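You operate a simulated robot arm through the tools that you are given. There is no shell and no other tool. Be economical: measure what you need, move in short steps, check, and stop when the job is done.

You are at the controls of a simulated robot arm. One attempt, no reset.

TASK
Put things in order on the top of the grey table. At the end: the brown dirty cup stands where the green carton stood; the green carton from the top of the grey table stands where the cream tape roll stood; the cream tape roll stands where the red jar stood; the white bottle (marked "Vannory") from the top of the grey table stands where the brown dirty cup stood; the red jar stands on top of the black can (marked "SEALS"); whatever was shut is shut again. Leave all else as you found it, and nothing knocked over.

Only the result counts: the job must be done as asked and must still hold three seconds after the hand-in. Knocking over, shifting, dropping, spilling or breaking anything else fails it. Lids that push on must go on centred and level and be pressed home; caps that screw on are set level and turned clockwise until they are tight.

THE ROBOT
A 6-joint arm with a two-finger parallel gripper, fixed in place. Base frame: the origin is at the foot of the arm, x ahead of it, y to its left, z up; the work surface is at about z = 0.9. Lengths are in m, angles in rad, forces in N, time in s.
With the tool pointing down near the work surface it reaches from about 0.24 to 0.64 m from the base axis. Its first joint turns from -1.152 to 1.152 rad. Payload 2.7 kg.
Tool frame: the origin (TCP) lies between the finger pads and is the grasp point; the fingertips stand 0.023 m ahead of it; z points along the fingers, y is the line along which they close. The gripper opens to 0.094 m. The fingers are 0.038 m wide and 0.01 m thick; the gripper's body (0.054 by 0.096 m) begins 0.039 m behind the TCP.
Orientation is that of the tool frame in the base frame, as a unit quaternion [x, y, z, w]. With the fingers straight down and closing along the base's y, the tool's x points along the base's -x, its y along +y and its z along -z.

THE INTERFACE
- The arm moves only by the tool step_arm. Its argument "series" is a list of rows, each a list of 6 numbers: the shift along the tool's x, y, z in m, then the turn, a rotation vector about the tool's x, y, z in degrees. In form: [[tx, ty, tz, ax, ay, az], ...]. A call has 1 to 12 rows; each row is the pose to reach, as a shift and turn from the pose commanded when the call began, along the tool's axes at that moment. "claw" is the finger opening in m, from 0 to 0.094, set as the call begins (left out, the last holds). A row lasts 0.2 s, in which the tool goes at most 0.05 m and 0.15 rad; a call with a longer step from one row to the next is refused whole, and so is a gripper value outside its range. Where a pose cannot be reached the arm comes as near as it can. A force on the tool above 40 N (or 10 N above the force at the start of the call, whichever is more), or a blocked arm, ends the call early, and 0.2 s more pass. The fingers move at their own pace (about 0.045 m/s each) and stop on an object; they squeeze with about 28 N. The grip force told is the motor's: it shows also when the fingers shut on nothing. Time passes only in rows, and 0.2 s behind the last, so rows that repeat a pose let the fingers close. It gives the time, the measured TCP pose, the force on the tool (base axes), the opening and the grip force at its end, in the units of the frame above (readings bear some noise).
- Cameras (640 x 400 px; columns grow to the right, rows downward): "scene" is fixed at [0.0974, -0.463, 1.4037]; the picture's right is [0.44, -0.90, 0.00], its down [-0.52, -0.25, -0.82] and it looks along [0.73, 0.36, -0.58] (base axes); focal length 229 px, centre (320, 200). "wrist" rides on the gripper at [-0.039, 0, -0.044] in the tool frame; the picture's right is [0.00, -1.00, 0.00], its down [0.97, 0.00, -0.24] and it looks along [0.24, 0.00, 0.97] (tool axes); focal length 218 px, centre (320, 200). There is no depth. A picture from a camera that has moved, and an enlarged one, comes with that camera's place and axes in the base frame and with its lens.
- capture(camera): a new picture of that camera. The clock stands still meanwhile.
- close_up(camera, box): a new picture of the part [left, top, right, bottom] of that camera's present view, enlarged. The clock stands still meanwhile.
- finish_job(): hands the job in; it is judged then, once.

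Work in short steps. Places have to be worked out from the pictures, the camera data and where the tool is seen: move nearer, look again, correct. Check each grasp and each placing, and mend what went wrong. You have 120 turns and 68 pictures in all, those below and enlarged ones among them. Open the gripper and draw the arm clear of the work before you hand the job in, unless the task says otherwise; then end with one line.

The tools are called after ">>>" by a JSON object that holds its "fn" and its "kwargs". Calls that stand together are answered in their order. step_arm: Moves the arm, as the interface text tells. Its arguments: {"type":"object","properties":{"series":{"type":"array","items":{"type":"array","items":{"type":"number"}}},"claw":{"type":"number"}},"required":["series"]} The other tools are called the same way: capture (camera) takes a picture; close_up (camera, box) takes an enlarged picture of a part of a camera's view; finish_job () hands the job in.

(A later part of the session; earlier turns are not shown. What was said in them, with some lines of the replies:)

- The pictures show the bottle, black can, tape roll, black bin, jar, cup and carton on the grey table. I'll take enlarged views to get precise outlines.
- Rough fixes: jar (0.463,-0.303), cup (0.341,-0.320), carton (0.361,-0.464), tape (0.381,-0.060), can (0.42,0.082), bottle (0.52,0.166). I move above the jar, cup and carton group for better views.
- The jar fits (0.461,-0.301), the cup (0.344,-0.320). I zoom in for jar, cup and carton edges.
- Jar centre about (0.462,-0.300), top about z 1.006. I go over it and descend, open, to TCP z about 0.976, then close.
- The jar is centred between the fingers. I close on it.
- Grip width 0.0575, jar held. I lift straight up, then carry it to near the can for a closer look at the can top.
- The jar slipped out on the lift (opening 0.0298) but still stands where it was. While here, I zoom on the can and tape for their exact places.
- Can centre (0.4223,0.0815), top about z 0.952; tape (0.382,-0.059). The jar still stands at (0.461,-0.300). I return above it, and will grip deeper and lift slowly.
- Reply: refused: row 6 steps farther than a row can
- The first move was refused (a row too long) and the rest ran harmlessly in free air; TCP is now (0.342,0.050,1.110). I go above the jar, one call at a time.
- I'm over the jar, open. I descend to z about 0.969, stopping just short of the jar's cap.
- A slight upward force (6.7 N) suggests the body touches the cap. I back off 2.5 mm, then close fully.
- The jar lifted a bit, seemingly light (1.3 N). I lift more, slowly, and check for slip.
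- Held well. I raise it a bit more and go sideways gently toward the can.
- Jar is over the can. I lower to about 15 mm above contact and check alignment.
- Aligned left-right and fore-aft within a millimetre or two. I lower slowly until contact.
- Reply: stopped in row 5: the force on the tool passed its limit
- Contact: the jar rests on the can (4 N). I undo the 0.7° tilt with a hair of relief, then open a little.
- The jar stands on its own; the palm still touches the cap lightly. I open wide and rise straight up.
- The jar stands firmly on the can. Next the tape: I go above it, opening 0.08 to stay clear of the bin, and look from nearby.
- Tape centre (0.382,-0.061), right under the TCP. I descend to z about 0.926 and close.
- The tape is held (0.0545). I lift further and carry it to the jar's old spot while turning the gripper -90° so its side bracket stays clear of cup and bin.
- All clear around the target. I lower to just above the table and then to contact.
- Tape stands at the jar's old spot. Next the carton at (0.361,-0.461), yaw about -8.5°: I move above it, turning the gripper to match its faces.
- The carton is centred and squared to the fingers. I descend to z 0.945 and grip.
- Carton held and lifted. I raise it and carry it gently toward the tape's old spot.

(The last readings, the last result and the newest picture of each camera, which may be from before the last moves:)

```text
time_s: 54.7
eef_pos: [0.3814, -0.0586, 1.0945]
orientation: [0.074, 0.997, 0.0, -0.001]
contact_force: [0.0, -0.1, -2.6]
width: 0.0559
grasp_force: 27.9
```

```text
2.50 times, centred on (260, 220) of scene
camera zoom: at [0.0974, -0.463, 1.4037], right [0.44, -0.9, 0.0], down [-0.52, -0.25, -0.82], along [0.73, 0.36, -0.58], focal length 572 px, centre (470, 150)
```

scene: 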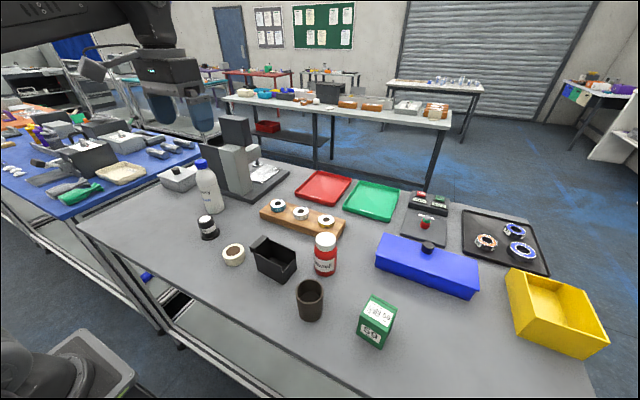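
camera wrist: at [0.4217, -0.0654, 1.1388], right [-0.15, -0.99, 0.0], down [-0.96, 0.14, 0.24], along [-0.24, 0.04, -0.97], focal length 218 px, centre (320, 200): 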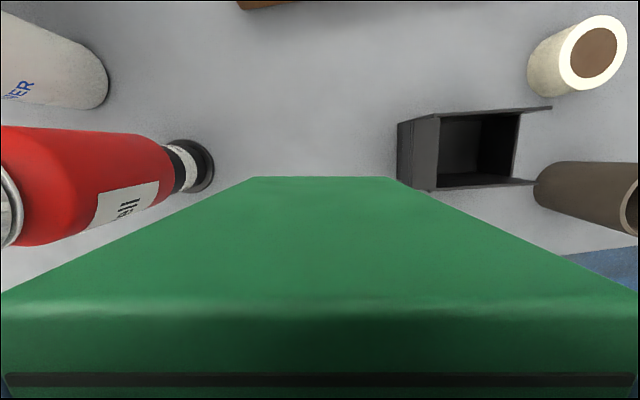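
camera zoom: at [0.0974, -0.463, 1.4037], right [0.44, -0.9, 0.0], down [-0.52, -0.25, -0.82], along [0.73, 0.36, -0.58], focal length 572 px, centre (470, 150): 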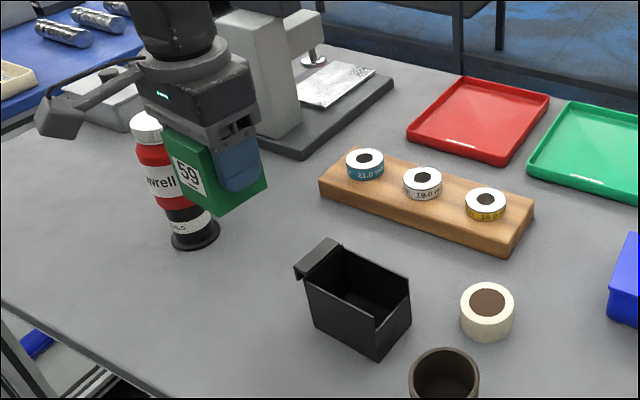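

Clear of the jar and the bin. I lower the carton to the table.

>>> {"fn": "step_arm", "kwargs": {"series": [[0, 0, 0.015, 0, 0, 0], [0, 0, 0.04, 0, 0, 0], [0, 0, 0.07, 0, 0, 0], [0, 0, 0.1, 0, 0, 0], [0, 0, 0.125, 0, 0, 0], [0, 0, 0.14, 0, 0, 0], [0, 0, 0.146, 0, 0, 0], [0, 0, 0.149, 0, 0, 0], [0, 0, 0.149, 0, 0, 0]]}}

>>> {"fn": "step_arm", "kwargs": {"series": [[0, 0, 0, 0, 0, 0], [0, 0, 0, 0, 0, 0], [0, 0, 0, 0, 0, 0]], "claw": 0.072}}

>>> {"fn": "step_arm", "kwargs": {"series": [[0, 0, -0.015, 0, 0, 0], [0, 0, -0.04, 0, 0, 0], [0, 0, -0.07, 0, 0, 0], [0, 0, -0.11, 0, 0, 0], [0, 0, -0.15, 0, 0, 0]]}}

>>> {"fn": "capture", "kwargs": {"camera": "wrist"}}

```text
time_s: 56.7
eef_pos: [0.3818, -0.0601, 0.9473]
orientation: [0.072, 0.997, 0.0, -0.001]
contact_force: [0.4, 0.1, -1.5]
width: 0.0559
grasp_force: 28.0
```

```text
time_s: 57.5
eef_pos: [0.3814, -0.0618, 0.9472]
orientation: [0.073, 0.997, 0.0, -0.001]
contact_force: [-0.2, 0.3, 0.4]
width: 0.0722
grasp_force: 0.1
```

```text
time_s: 58.7
eef_pos: [0.3821, -0.0619, 1.0969]
orientation: [0.074, 0.997, 0.0, -0.001]
contact_force: [0.2, 0.1, 0.3]
width: 0.0717
grasp_force: 0.0
```

```text
32 pictures are left
camera wrist: at [0.4211, -0.0687, 1.1419], right [-0.15, -0.99, 0.0], down [-0.96, 0.14, 0.24], along [-0.24, 0.04, -0.97], focal length 218 px, centre (320, 200)
```

wrist: 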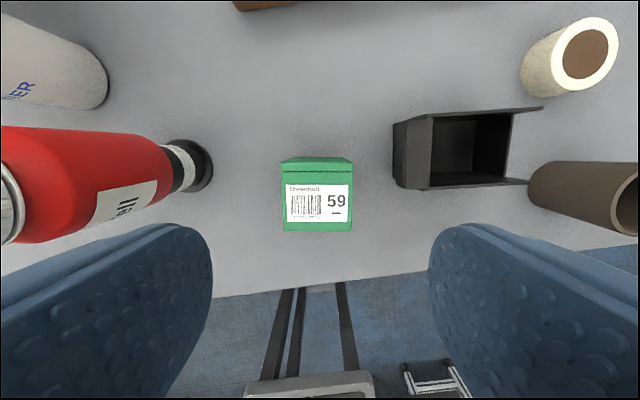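

The carton stands well at the tape's spot. Next the cup at (0.343,-0.320): I move above it and look.

>>> {"fn": "step_arm", "kwargs": {"series": [[0, -0.02, 0, 0, 0, 0], [0, -0.06, 0, 0, 0, 0], [0, -0.1, 0, 0, 0, 0], [0, -0.14, 0, 0, 0, 0], [0, -0.18, 0.0, 0, 0, 0], [0, -0.22, 0.01, 0, 0, 0], [0, -0.25, 0.025, 0, 0, 0], [0, -0.262, 0.036, 0, 0, 0], [0, -0.262, 0.036, 0, 0, 0]], "claw": 0.078}}

>>> {"fn": "capture", "kwargs": {"camera": "wrist"}}

```text
time_s: 60.7
eef_pos: [0.3467, -0.3179, 1.06]
orientation: [0.073, 0.997, -0.001, -0.002]
contact_force: [-1.4, 0.2, 0.3]
width: 0.0778
grasp_force: 0.0
```

```text
31 pictures are left
camera wrist: at [0.3846, -0.3254, 1.1042], right [-0.15, -0.99, 0.0], down [-0.96, 0.14, 0.24], along [-0.24, 0.04, -0.97], focal length 218 px, centre (320, 200)
```

wrist: 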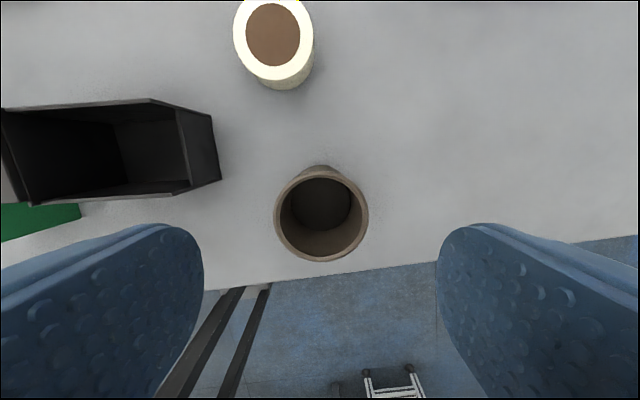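

The cup rim is centred within 2 mm. I descend to z 0.944 and grip it.

>>> {"fn": "step_arm", "kwargs": {"series": [[0.001, 0, 0.03, 0, 0, 0], [0.002, 0, 0.06, 0, 0, 0], [0.002, 0, 0.09, 0, 0, 0], [0.002, 0, 0.108, 0, 0, 0], [0.002, 0, 0.116, 0, 0, 0], [0.002, 0, 0.116, 0, 0, 0]]}}

>>> {"fn": "step_arm", "kwargs": {"series": [[0, 0, 0, 0, 0, 0], [0, 0, 0, 0, 0, 0], [0, 0, 0, 0, 0, 0], [0, 0, 0, 0, 0, 0], [0, 0, 0, 0, 0, 0]], "claw": 0.0}}

>>> {"fn": "step_arm", "kwargs": {"series": [[0, 0, -0.003, 0, 0, 0], [0, 0, -0.008, 0, 0, 0], [0, 0, -0.016, 0, 0, 0], [0, 0, -0.026, 0, 0, 0], [0, 0, -0.036, 0, 0, 0], [0, 0, -0.046, 0, 0, 0], [0, 0, -0.05, 0, 0, 0]]}}

>>> {"fn": "close_up", "kwargs": {"camera": "scene", "box": [240, 210, 400, 350]}}

```text
time_s: 62.1
eef_pos: [0.3434, -0.3182, 0.9438]
orientation: [0.074, 0.997, 0.001, -0.001]
contact_force: [-0.5, -0.4, -0.4]
width: 0.0779
grasp_force: 0.0
```

```text
time_s: 63.3
eef_pos: [0.343, -0.3183, 0.9435]
orientation: [0.074, 0.997, 0.0, -0.002]
contact_force: [-0.5, 0.1, 0.4]
width: 0.0567
grasp_force: 28.4
```

```text
time_s: 64.9
eef_pos: [0.3417, -0.3185, 0.9934]
orientation: [0.073, 0.997, 0.001, -0.001]
contact_force: [0.1, 0.4, -1.7]
width: 0.0566
grasp_force: 27.9
```

```text
2.86 times, centred on (320, 280) of scene
camera zoom: at [0.0974, -0.463, 1.4037], right [0.44, -0.9, 0.0], down [-0.52, -0.25, -0.82], along [0.73, 0.36, -0.58], focal length 653 px, centre (320, -29)
```

zoom: 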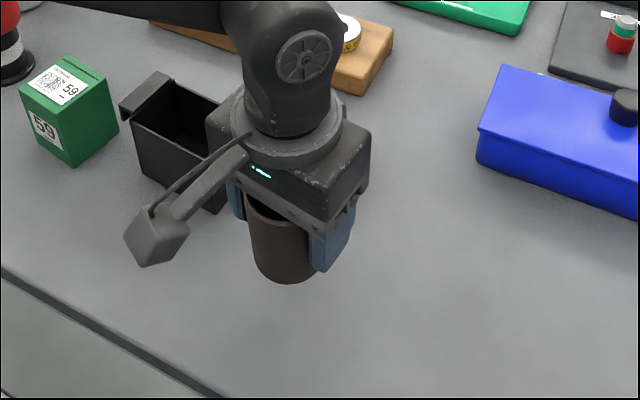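

Cup held; its place was (0.343,-0.3185). I carry it to the carton's old spot and lower it.

>>> {"fn": "step_arm", "kwargs": {"series": [[-0.003, -0.01, -0.01, 0, 0, 0], [-0.01, -0.034, -0.02, 0, 0, 0], [-0.017, -0.06, -0.02, 0, 0, 0], [-0.024, -0.086, -0.02, 0, 0, 0], [-0.031, -0.112, -0.02, 0, 0, 0], [-0.037, -0.13, -0.02, 0, 0, 0], [-0.039, -0.1377, -0.015, 0, 0, 0], [-0.039, -0.1377, 0.005, 0, 0, 0], [-0.039, -0.1377, 0.025, 0, 0, 0], [-0.039, -0.1377, 0.04, 0, 0, 0], [-0.039, -0.1377, 0.0495, 0, 0, 0], [-0.039, -0.1377, 0.0495, 0, 0, 0]]}}

>>> {"fn": "step_arm", "kwargs": {"series": [[0, 0, 0, 0, 0, 0], [0, 0, 0, 0, 0, 0], [0, 0, 0, 0, 0, 0]], "claw": 0.078}}

>>> {"fn": "step_arm", "kwargs": {"series": [[0, 0, -0.015, 0, 0, 0], [0, 0, -0.04, 0, 0, 0], [0, 0, -0.07, 0, 0, 0], [0, 0, -0.11, 0, 0, 0], [0, 0, -0.15, 0, 0, 0]]}}

>>> {"fn": "capture", "kwargs": {"camera": "wrist"}}

```text
time_s: 67.5
eef_pos: [0.3612, -0.4592, 0.9456]
orientation: [0.073, 0.997, 0.001, 0.0]
contact_force: [0.2, -0.4, -1.1]
width: 0.0565
grasp_force: 28.1
```

```text
time_s: 68.3
eef_pos: [0.3617, -0.4604, 0.9436]
orientation: [0.072, 0.997, 0.0, 0.0]
contact_force: [0.4, -1.0, 0.8]
width: 0.078
grasp_force: 0.0
```

```text
time_s: 69.5
eef_pos: [0.3624, -0.4603, 1.0954]
orientation: [0.072, 0.997, 0.001, -0.001]
contact_force: [-0.1, 0.0, 0.1]
width: 0.0778
grasp_force: 0.0
```

```text
29 pictures are left
camera wrist: at [0.4019, -0.4668, 1.1395], right [-0.15, -0.99, 0.0], down [-0.96, 0.14, 0.24], along [-0.24, 0.04, -0.97], focal length 218 px, centre (320, 200)
```

wrist: 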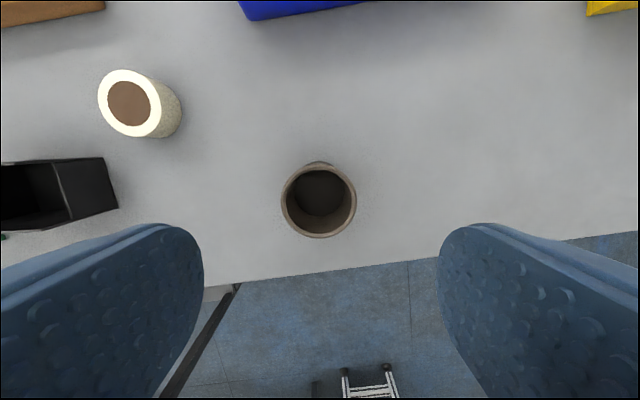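

The cup stands at the carton's place. Now the bottle: I rise and move to a viewpoint near it, turning back to zero yaw.

>>> {"fn": "step_arm", "kwargs": {"series": [[0, 0.02, -0.03, 0, 0, 0], [0, 0.055, -0.06, 0, 0, -1], [0, 0.095, -0.09, 0, 0, -2], [0, 0.135, -0.115, 0, 0, -3], [0, 0.18, -0.125, 0, 0, -4], [-0.001, 0.225, -0.125, 0, 0, -5], [-0.001, 0.27, -0.125, 0, 0, -6], [-0.001, 0.315, -0.125, 0, 0, -7], [-0.002, 0.36, -0.125, 0, 0, -8.4], [-0.002, 0.405, -0.125, 0, 0, -8.4], [-0.002, 0.45, -0.125, 0, 0, -8.4], [-0.002, 0.495, -0.125, 0, 0, -8.4]], "claw": 0.094}}

>>> {"fn": "step_arm", "kwargs": {"series": [[-0.005, 0.035, 0, 0, 0, 0], [-0.01, 0.07, 0, 0, 0, 0], [-0.012, 0.09, 0, 0, 0, 0], [-0.012, 0.09, 0, 0, 0, 0]]}}

>>> {"fn": "capture", "kwargs": {"camera": "wrist"}}

>>> {"fn": "close_up", "kwargs": {"camera": "scene", "box": [160, 130, 260, 230]}}

```text
time_s: 72.1
eef_pos: [0.4322, 0.0303, 1.2207]
orientation: [0.001, 1.0, 0.001, 0.0]
contact_force: [0.2, 0.3, -0.1]
width: 0.0942
grasp_force: 0.0
```

```text
time_s: 73.1
eef_pos: [0.4466, 0.1182, 1.2211]
orientation: [0.001, 1.0, 0.001, -0.002]
contact_force: [-0.1, -1.7, -0.4]
width: 0.0938
grasp_force: 0.2
```

```text
28 pictures are left
camera wrist: at [0.4861, 0.1179, 1.2655], right [0.0, -1.0, 0.0], down [-0.97, 0.0, 0.24], along [-0.24, 0.0, -0.97], focal length 218 px, centre (320, 200)
```

wrist: 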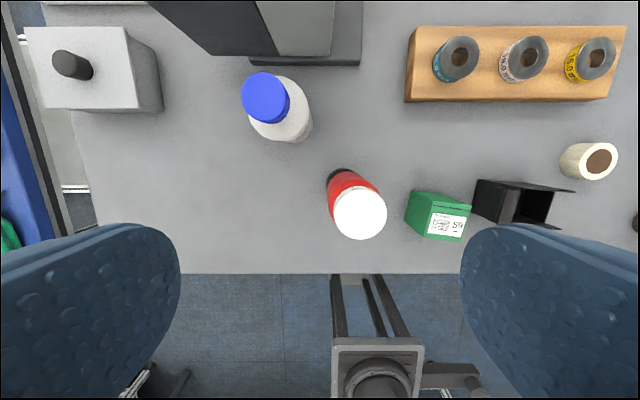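

```text
4.00 times, centred on (210, 180) of scene
camera zoom: at [0.0974, -0.463, 1.4037], right [0.44, -0.9, 0.0], down [-0.52, -0.25, -0.82], along [0.73, 0.36, -0.58], focal length 915 px, centre (760, 280)
```

zoom: 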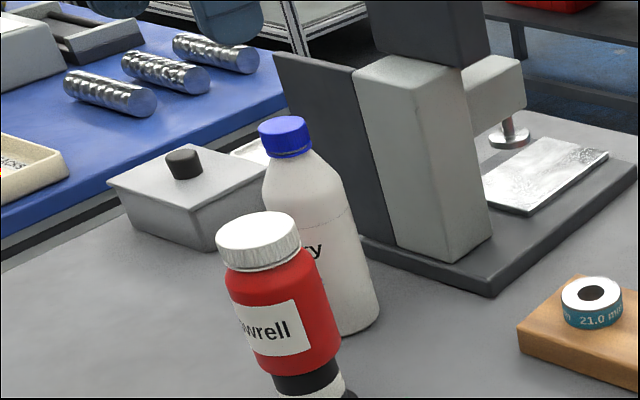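

Cap about (0.521,0.161), top z about 1.087, cap height ~23 mm. I'll grip the bottle by its cap from above; first move over it and look.

>>> {"fn": "step_arm", "kwargs": {"series": [[-0.025, 0.014, 0, 0, 0, 0], [-0.05, 0.028, 0, 0, 0, 0], [-0.068, 0.039, 0.01, 0, 0, 0], [-0.0745, 0.043, 0.03, 0, 0, 0], [-0.0745, 0.043, 0.06, 0, 0, 0], [-0.0745, 0.043, 0.06, 0, 0, 0]], "claw": 0.08}}

>>> {"fn": "capture", "kwargs": {"camera": "wrist"}}

>>> {"fn": "close_up", "kwargs": {"camera": "scene", "box": [150, 90, 270, 220]}}

```text
time_s: 74.5
eef_pos: [0.5226, 0.1613, 1.1608]
orientation: [-0.001, 1.0, 0.001, 0.0]
contact_force: [-0.2, 0.3, 0.2]
width: 0.0799
grasp_force: 0.0
```

```text
26 pictures are left
camera wrist: at [0.5617, 0.1611, 1.2047], right [0.0, -1.0, 0.0], down [-0.97, 0.0, 0.24], along [-0.24, 0.0, -0.97], focal length 218 px, centre (320, 200)
```

wrist: 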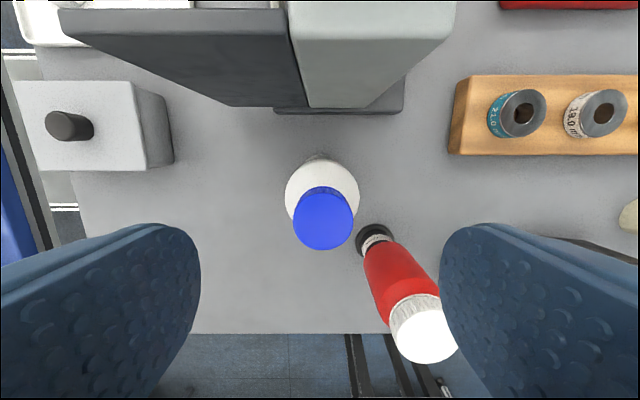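

```text
3.08 times, centred on (210, 155) of scene
camera zoom: at [0.0974, -0.463, 1.4037], right [0.44, -0.9, 0.0], down [-0.52, -0.25, -0.82], along [0.73, 0.36, -0.58], focal length 704 px, centre (658, 338)
```

zoom: 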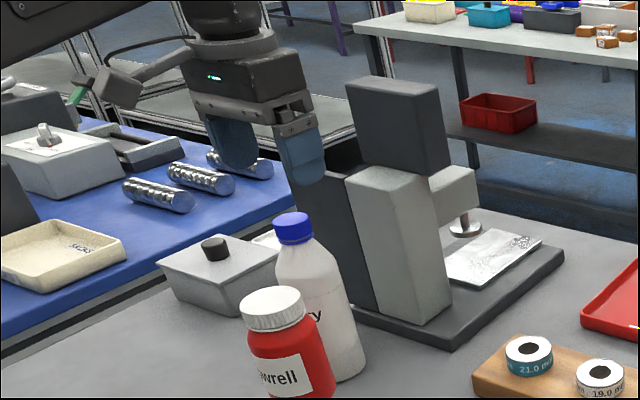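

The cap is 2 mm off the TCP in both axes; I correct and descend so the pads cover only the cap (TCP z 1.086), then close.

>>> {"fn": "step_arm", "kwargs": {"series": [[0.002, -0.0022, 0.02, 0, 0, 0], [0.002, -0.0022, 0.045, 0, 0, 0], [0.002, -0.0022, 0.065, 0, 0, 0], [0.002, -0.0022, 0.0745, 0, 0, 0], [0.002, -0.0022, 0.0745, 0, 0, 0]], "claw": 0.06}}

>>> {"fn": "capture", "kwargs": {"camera": "wrist"}}

>>> {"fn": "close_up", "kwargs": {"camera": "scene", "box": [160, 120, 260, 220]}}

```text
time_s: 75.7
eef_pos: [0.5186, 0.1589, 1.0861]
orientation: [0.0, 1.0, 0.001, 0.0]
contact_force: [-0.2, -0.3, -0.1]
width: 0.0599
grasp_force: 0.0
```

```text
24 pictures are left
camera wrist: at [0.5587, 0.1582, 1.1301], right [0.0, -1.0, 0.0], down [-0.97, 0.0, 0.24], along [-0.24, 0.0, -0.97], focal length 218 px, centre (320, 200)
```

wrist: 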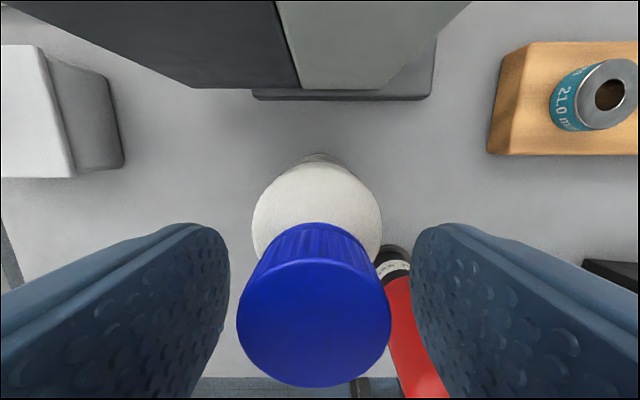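

```text
4.00 times, centred on (210, 170) of scene
camera zoom: at [0.0974, -0.463, 1.4037], right [0.44, -0.9, 0.0], down [-0.52, -0.25, -0.82], along [0.73, 0.36, -0.58], focal length 915 px, centre (760, 320)
```

zoom: 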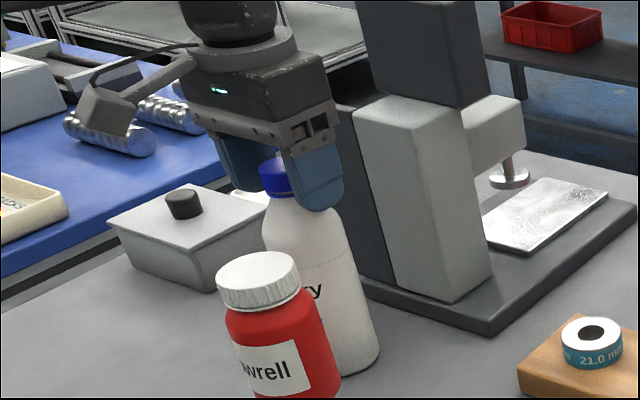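

The cap is between the pads, within 1 mm. I close, then lift very slowly.

>>> {"fn": "step_arm", "kwargs": {"series": [[0.0005, 0.001, 0, 0, 0, 0], [0.0005, 0.001, 0, 0, 0, 0], [0.0005, 0.001, 0, 0, 0, 0], [0.0005, 0.001, 0, 0, 0, 0], [0.0005, 0.001, 0, 0, 0, 0]], "claw": 0.0}}

>>> {"fn": "step_arm", "kwargs": {"series": [[0, 0, -0.001, 0, 0, 0], [0, 0, -0.003, 0, 0, 0], [0, 0, -0.005, 0, 0, 0], [0, 0, -0.008, 0, 0, 0], [0, 0, -0.008, 0, 0, 0]]}}

>>> {"fn": "close_up", "kwargs": {"camera": "scene", "box": [160, 120, 260, 220]}}

```text
time_s: 76.9
eef_pos: [0.517, 0.1595, 1.086]
orientation: [0.0, 1.0, 0.001, 0.001]
contact_force: [-0.9, 1.2, 6.2]
width: 0.0323
grasp_force: 27.6
```

```text
time_s: 78.1
eef_pos: [0.5186, 0.1605, 1.0944]
orientation: [0.0, 1.0, 0.001, -0.001]
contact_force: [-0.6, 0.1, -0.3]
width: 0.0316
grasp_force: 28.0
```

```text
4.00 times, centred on (210, 170) of scene
camera zoom: at [0.0974, -0.463, 1.4037], right [0.44, -0.9, 0.0], down [-0.52, -0.25, -0.82], along [0.73, 0.36, -0.58], focal length 915 px, centre (760, 320)
```

zoom: 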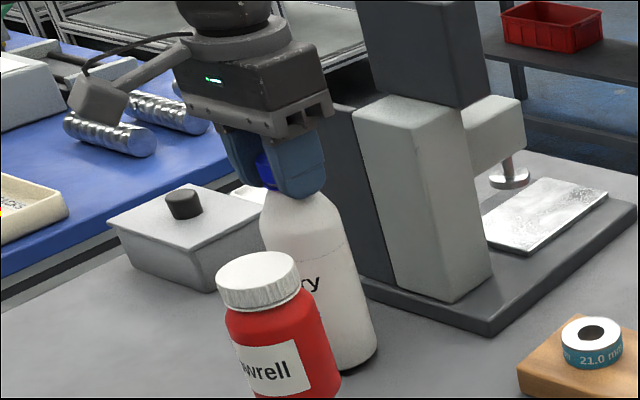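

The bottle's foot seems to have come up with the cap. I lift 3 cm more, slowly, and check.

>>> {"fn": "step_arm", "kwargs": {"series": [[0, 0, -0.003, 0, 0, 0], [0, 0, -0.008, 0, 0, 0], [0, 0, -0.014, 0, 0, 0], [0, 0, -0.02, 0, 0, 0], [0, 0, -0.026, 0, 0, 0], [0, 0, -0.03, 0, 0, 0], [0, 0, -0.03, 0, 0, 0]]}}

>>> {"fn": "close_up", "kwargs": {"camera": "scene", "box": [160, 110, 260, 220]}}

>>> {"fn": "capture", "kwargs": {"camera": "wrist"}}

```text
time_s: 79.7
eef_pos: [0.519, 0.1596, 1.1237]
orientation: [0.0, 1.0, 0.0, -0.002]
contact_force: [0.5, 0.2, -0.9]
width: 0.0317
grasp_force: 28.6
```

```text
3.64 times, centred on (210, 165) of scene
camera zoom: at [0.0974, -0.463, 1.4037], right [0.44, -0.9, 0.0], down [-0.52, -0.25, -0.82], along [0.73, 0.36, -0.58], focal length 832 px, centre (720, 327)
```

zoom: 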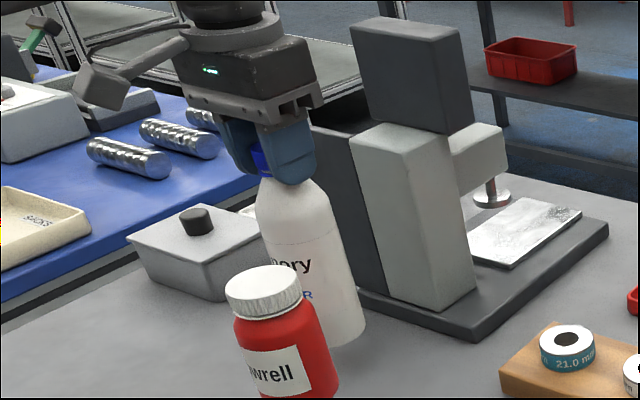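

```text
20 pictures are left
camera wrist: at [0.5586, 0.1595, 1.1675], right [0.0, -1.0, 0.0], down [-0.97, 0.0, 0.24], along [-0.24, 0.0, -0.97], focal length 218 px, centre (320, 200)
```

wrist: 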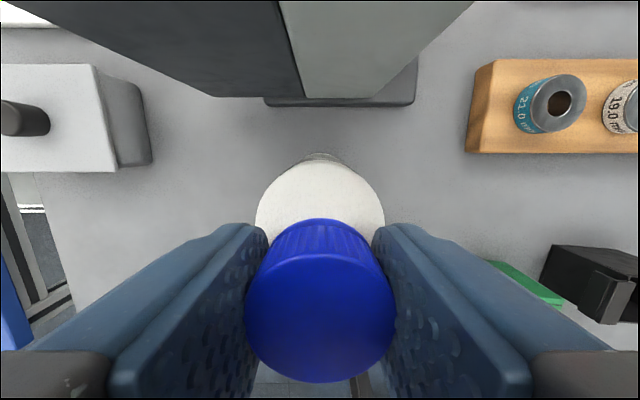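

The bottle hangs straight from the cap. I raise further and carry it past the jar on the far side, gently.

>>> {"fn": "step_arm", "kwargs": {"series": [[0, 0, -0.008, 0, 0, 0], [0, 0, -0.022, 0, 0, 0], [0, 0, -0.04, 0, 0, 0], [0, 0, -0.058, 0, 0, 0], [0, 0, -0.072, 0, 0, 0], [0, -0.004, -0.078, 0, 0, 0], [0.001, -0.014, -0.08, 0, 0, 0], [0.002, -0.03, -0.08, 0, 0, 0], [0.004, -0.05, -0.08, 0, 0, 0], [0.006, -0.075, -0.08, 0, 0, 0], [0.008, -0.1, -0.08, 0, 0, 0], [0.01, -0.125, -0.08, 0, 0, 0]]}}

>>> {"fn": "step_arm", "kwargs": {"series": [[0.002, -0.015, 0, 0, 0, 0], [0.006, -0.038, 0, 0, 0, 0], [0.011, -0.063, 0, 0, 0, 0], [0.018, -0.088, 0, 0, 0, 0], [0.026, -0.113, 0, 0, 0, 0], [0.036, -0.138, 0, 0, 0, 0], [0.047, -0.163, 0, 0, 0, 0], [0.06, -0.188, 0, 0, 0, 0], [0.073, -0.213, 0, 0, 0, 0], [0.087, -0.238, 0, 0, 0, 0], [0.1, -0.26, 0, 0, 0, 0], [0.108, -0.273, 0, 0, 0, 0]]}}

>>> {"fn": "capture", "kwargs": {"camera": "scene"}}

```text
time_s: 82.3
eef_pos: [0.5094, 0.0345, 1.2031]
orientation: [0.0, 1.0, 0.001, -0.001]
contact_force: [0.3, 0.4, -1.1]
width: 0.0318
grasp_force: 28.1
```

```text
time_s: 84.9
eef_pos: [0.4011, -0.2375, 1.2034]
orientation: [0.0, 1.0, 0.001, -0.001]
contact_force: [-0.6, 0.5, -2.0]
width: 0.0316
grasp_force: 28.0
```

```text
19 pictures are left
```

scene: 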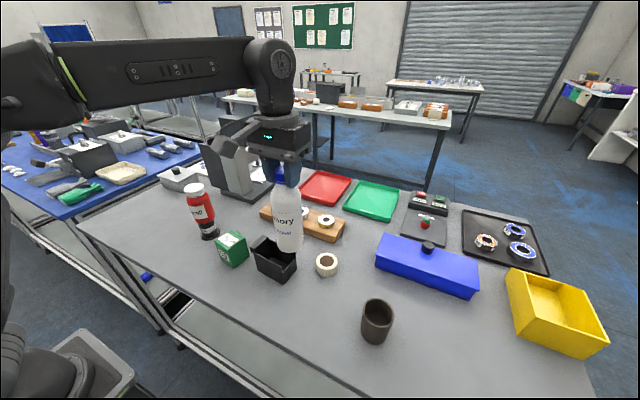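

All well; I continue to above the cup's old spot and lower to about 15 mm above the table.

>>> {"fn": "step_arm", "kwargs": {"series": [[0.008, -0.012, 0, 0, 0, 0], [0.022, -0.032, 0, 0, 0, 0], [0.037, -0.052, 0, 0, 0, 0], [0.05, -0.07, 0, 0, 0, 0], [0.0575, -0.0805, 0, 0, 0, 0], [0.0575, -0.0805, 0.01, 0, 0, 0], [0.0575, -0.0805, 0.028, 0, 0, 0], [0.0575, -0.0805, 0.05, 0, 0, 0], [0.0575, -0.0805, 0.072, 0, 0, 0], [0.0575, -0.0805, 0.09, 0, 0, 0], [0.0575, -0.0805, 0.1, 0, 0, 0], [0.0575, -0.0805, 0.102, 0, 0, 0]]}}

>>> {"fn": "capture", "kwargs": {"camera": "wrist"}}

>>> {"fn": "close_up", "kwargs": {"camera": "scene", "box": [240, 180, 400, 340]}}

```text
time_s: 87.5
eef_pos: [0.3428, -0.3177, 1.1007]
orientation: [0.0, 1.0, 0.001, -0.001]
contact_force: [0.2, 0.5, -2.8]
width: 0.0317
grasp_force: 28.5
```

```text
18 pictures are left
camera wrist: at [0.3827, -0.3183, 1.1456], right [0.0, -1.0, 0.0], down [-0.97, 0.0, 0.24], along [-0.24, 0.0, -0.97], focal length 218 px, centre (320, 200)
```

wrist: 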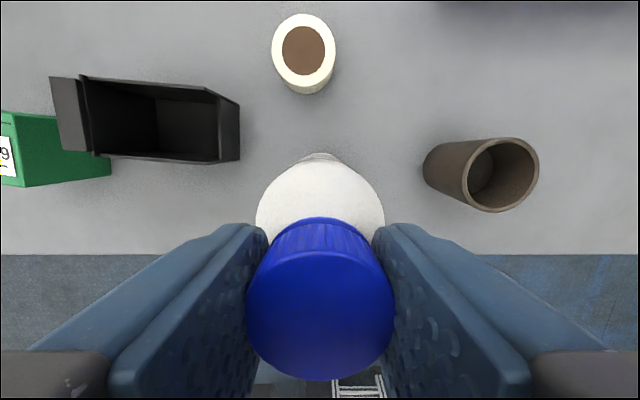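

```text
2.50 times, centred on (320, 260) of scene
camera zoom: at [0.0974, -0.463, 1.4037], right [0.44, -0.9, 0.0], down [-0.52, -0.25, -0.82], along [0.73, 0.36, -0.58], focal length 572 px, centre (320, 50)
```

zoom: 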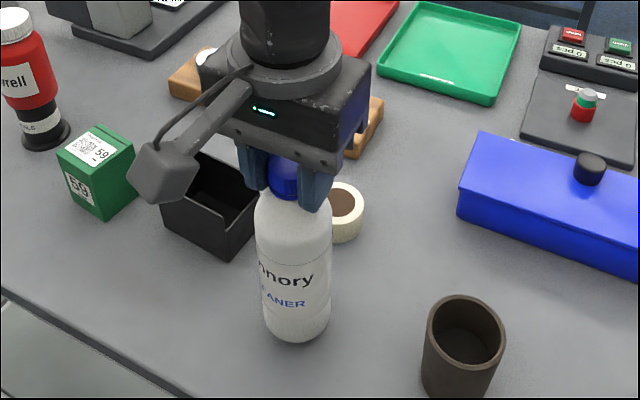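

Aligned. I lower in small steps to contact.

>>> {"fn": "step_arm", "kwargs": {"series": [[0, 0, 0.003, 0, 0, 0], [0, 0, 0.006, 0, 0, 0], [0, 0, 0.009, 0, 0, 0], [0, 0, 0.011, 0, 0, 0], [0, 0, 0.0125, 0, 0, 0], [0, 0, 0.0125, 0, 0, 0]]}}

>>> {"fn": "close_up", "kwargs": {"camera": "scene", "box": [260, 210, 360, 310]}}

```text
time_s: 88.9
eef_pos: [0.3426, -0.3176, 1.0894]
orientation: [0.0, 1.0, 0.0, -0.001]
contact_force: [0.1, -1.2, -0.8]
width: 0.0315
grasp_force: 28.3
```

```text
4.00 times, centred on (310, 260) of scene
camera zoom: at [0.0974, -0.463, 1.4037], right [0.44, -0.9, 0.0], down [-0.52, -0.25, -0.82], along [0.73, 0.36, -0.58], focal length 915 px, centre (360, -40)
```

zoom: 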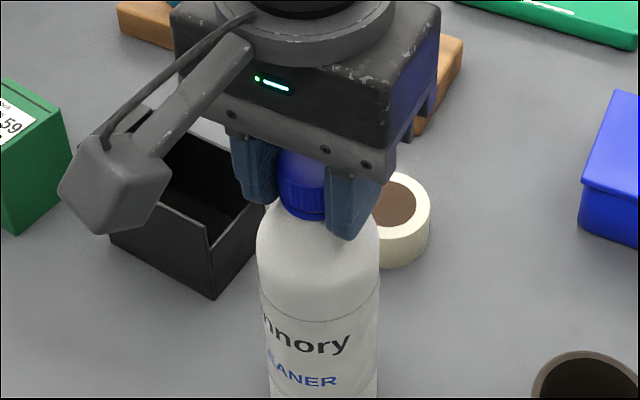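

Nearly touching; I go down 1 mm at a time.

>>> {"fn": "step_arm", "kwargs": {"series": [[0, 0, 0.001, 0, 0, 0], [0, 0, 0.001, 0, 0, 0]]}}

>>> {"fn": "step_arm", "kwargs": {"series": [[0, 0, 0.001, 0, 0, 0], [0, 0, 0.001, 0, 0, 0]]}}

>>> {"fn": "step_arm", "kwargs": {"series": [[0, 0, 0.001, 0, 0, 0], [0, 0, 0.001, 0, 0, 0]]}}

```text
time_s: 89.5
eef_pos: [0.3435, -0.3181, 1.0896]
orientation: [-0.001, 1.0, 0.001, -0.002]
contact_force: [-0.3, -0.1, -2.5]
width: 0.0316
grasp_force: 27.7
```

```text
time_s: 90.1
eef_pos: [0.3406, -0.3188, 1.087]
orientation: [0.0, 1.0, -0.001, 0.0]
contact_force: [-1.5, 0.5, 8.2]
width: 0.0317
grasp_force: 28.8
```

```text
time_s: 90.7
eef_pos: [0.3427, -0.3185, 1.0858]
orientation: [-0.001, 1.0, -0.001, 0.001]
contact_force: [-2.4, 1.4, 20.2]
width: 0.0319
grasp_force: 28.1
```

Firm contact (20 N): the bottle stands. I relieve 1.5 mm, open, and retreat upward.

>>> {"fn": "step_arm", "kwargs": {"series": [[0, 0, -0.0015, 0, 0, 0], [0, 0, -0.0015, 0, 0, 0]]}}

>>> {"fn": "step_arm", "kwargs": {"series": [[0, 0, 0, 0, 0, 0], [0, 0, 0, 0, 0, 0], [0, 0, 0, 0, 0, 0]], "claw": 0.06}}

>>> {"fn": "step_arm", "kwargs": {"series": [[0, 0, -0.015, 0, 0, 0], [0, 0, -0.04, 0, 0, 0], [0, 0, -0.07, 0, 0, 0], [0, 0, -0.11, 0, 0, 0], [0, 0, -0.15, 0, 0, 0], [0, 0.04, -0.15, 0, 0, 0], [0, 0.08, -0.15, 0, 0, 0], [0, 0.12, -0.15, 0, 0, 0], [0, 0.16, -0.15, 0, 0, 0], [0, 0.2, -0.15, 0, 0, 0]]}}

>>> {"fn": "capture", "kwargs": {"camera": "wrist"}}

>>> {"fn": "capture", "kwargs": {"camera": "scene"}}

```text
time_s: 91.3
eef_pos: [0.3421, -0.3182, 1.0869]
orientation: [0.0, 1.0, 0.0, -0.001]
contact_force: [-2.3, -1.3, 14.1]
width: 0.0317
grasp_force: 28.3
```

```text
time_s: 92.1
eef_pos: [0.3423, -0.3179, 1.0876]
orientation: [0.001, 1.0, 0.001, -0.001]
contact_force: [-0.5, 0.0, 0.6]
width: 0.0601
grasp_force: 0.1
```

```text
time_s: 94.3
eef_pos: [0.3431, -0.118, 1.2379]
orientation: [0.001, 1.0, 0.0, 0.0]
contact_force: [-0.3, 0.0, 0.6]
width: 0.0601
grasp_force: 0.0
```

```text
15 pictures are left
camera wrist: at [0.3828, -0.1189, 1.2817], right [0.0, -1.0, 0.0], down [-0.97, 0.0, 0.24], along [-0.24, 0.0, -0.97], focal length 218 px, centre (320, 200)
```

wrist: 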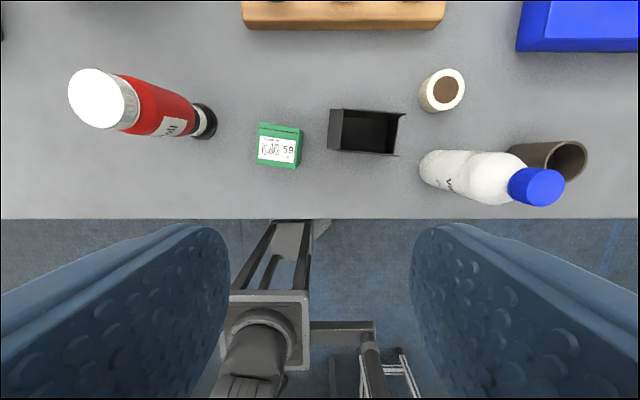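

```text
14 pictures are left
```

scene: 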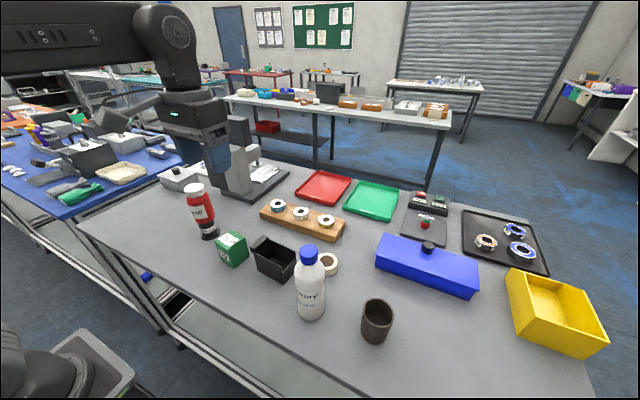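

Everything appears in place. I check the bottle's cap and the jar up close before handing in.

>>> {"fn": "close_up", "kwargs": {"camera": "scene", "box": [270, 230, 410, 350]}}

>>> {"fn": "close_up", "kwargs": {"camera": "scene", "box": [170, 170, 310, 290]}}

```text
3.33 times, centred on (340, 290) of scene
camera zoom: at [0.0973, -0.463, 1.4037], right [0.44, -0.9, 0.0], down [-0.52, -0.25, -0.82], along [0.73, 0.36, -0.58], focal length 762 px, centre (253, -100)
```

zoom: 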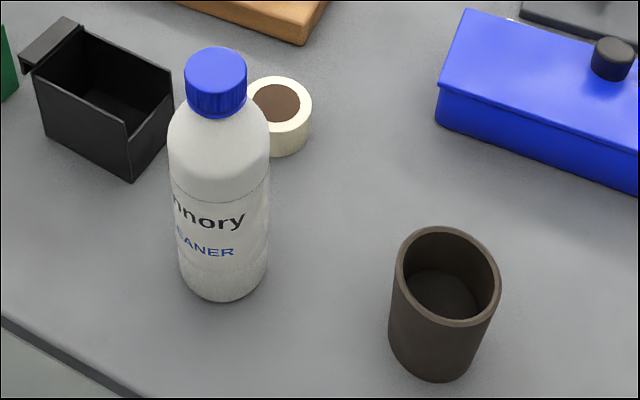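

```text
3.33 times, centred on (240, 230) of scene
camera zoom: at [0.0973, -0.463, 1.4037], right [0.44, -0.9, 0.0], down [-0.52, -0.25, -0.82], along [0.73, 0.36, -0.58], focal length 762 px, centre (587, 100)
```

zoom: 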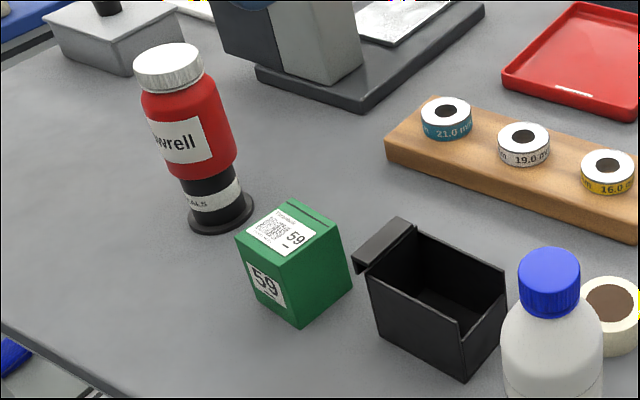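

All five items stand upright in their places, caps are on, the gripper is open and clear. I hand in.

>>> {"fn": "finish_job", "kwargs": {}}

```text
The job is handed in.
```

I've handed the job in: the cup, carton, tape roll and bottle stand in their new places, the red jar is on the black can, and in the last pictures all are upright with both caps on. The tape roll sits about 3 mm from the jar's exact old spot.
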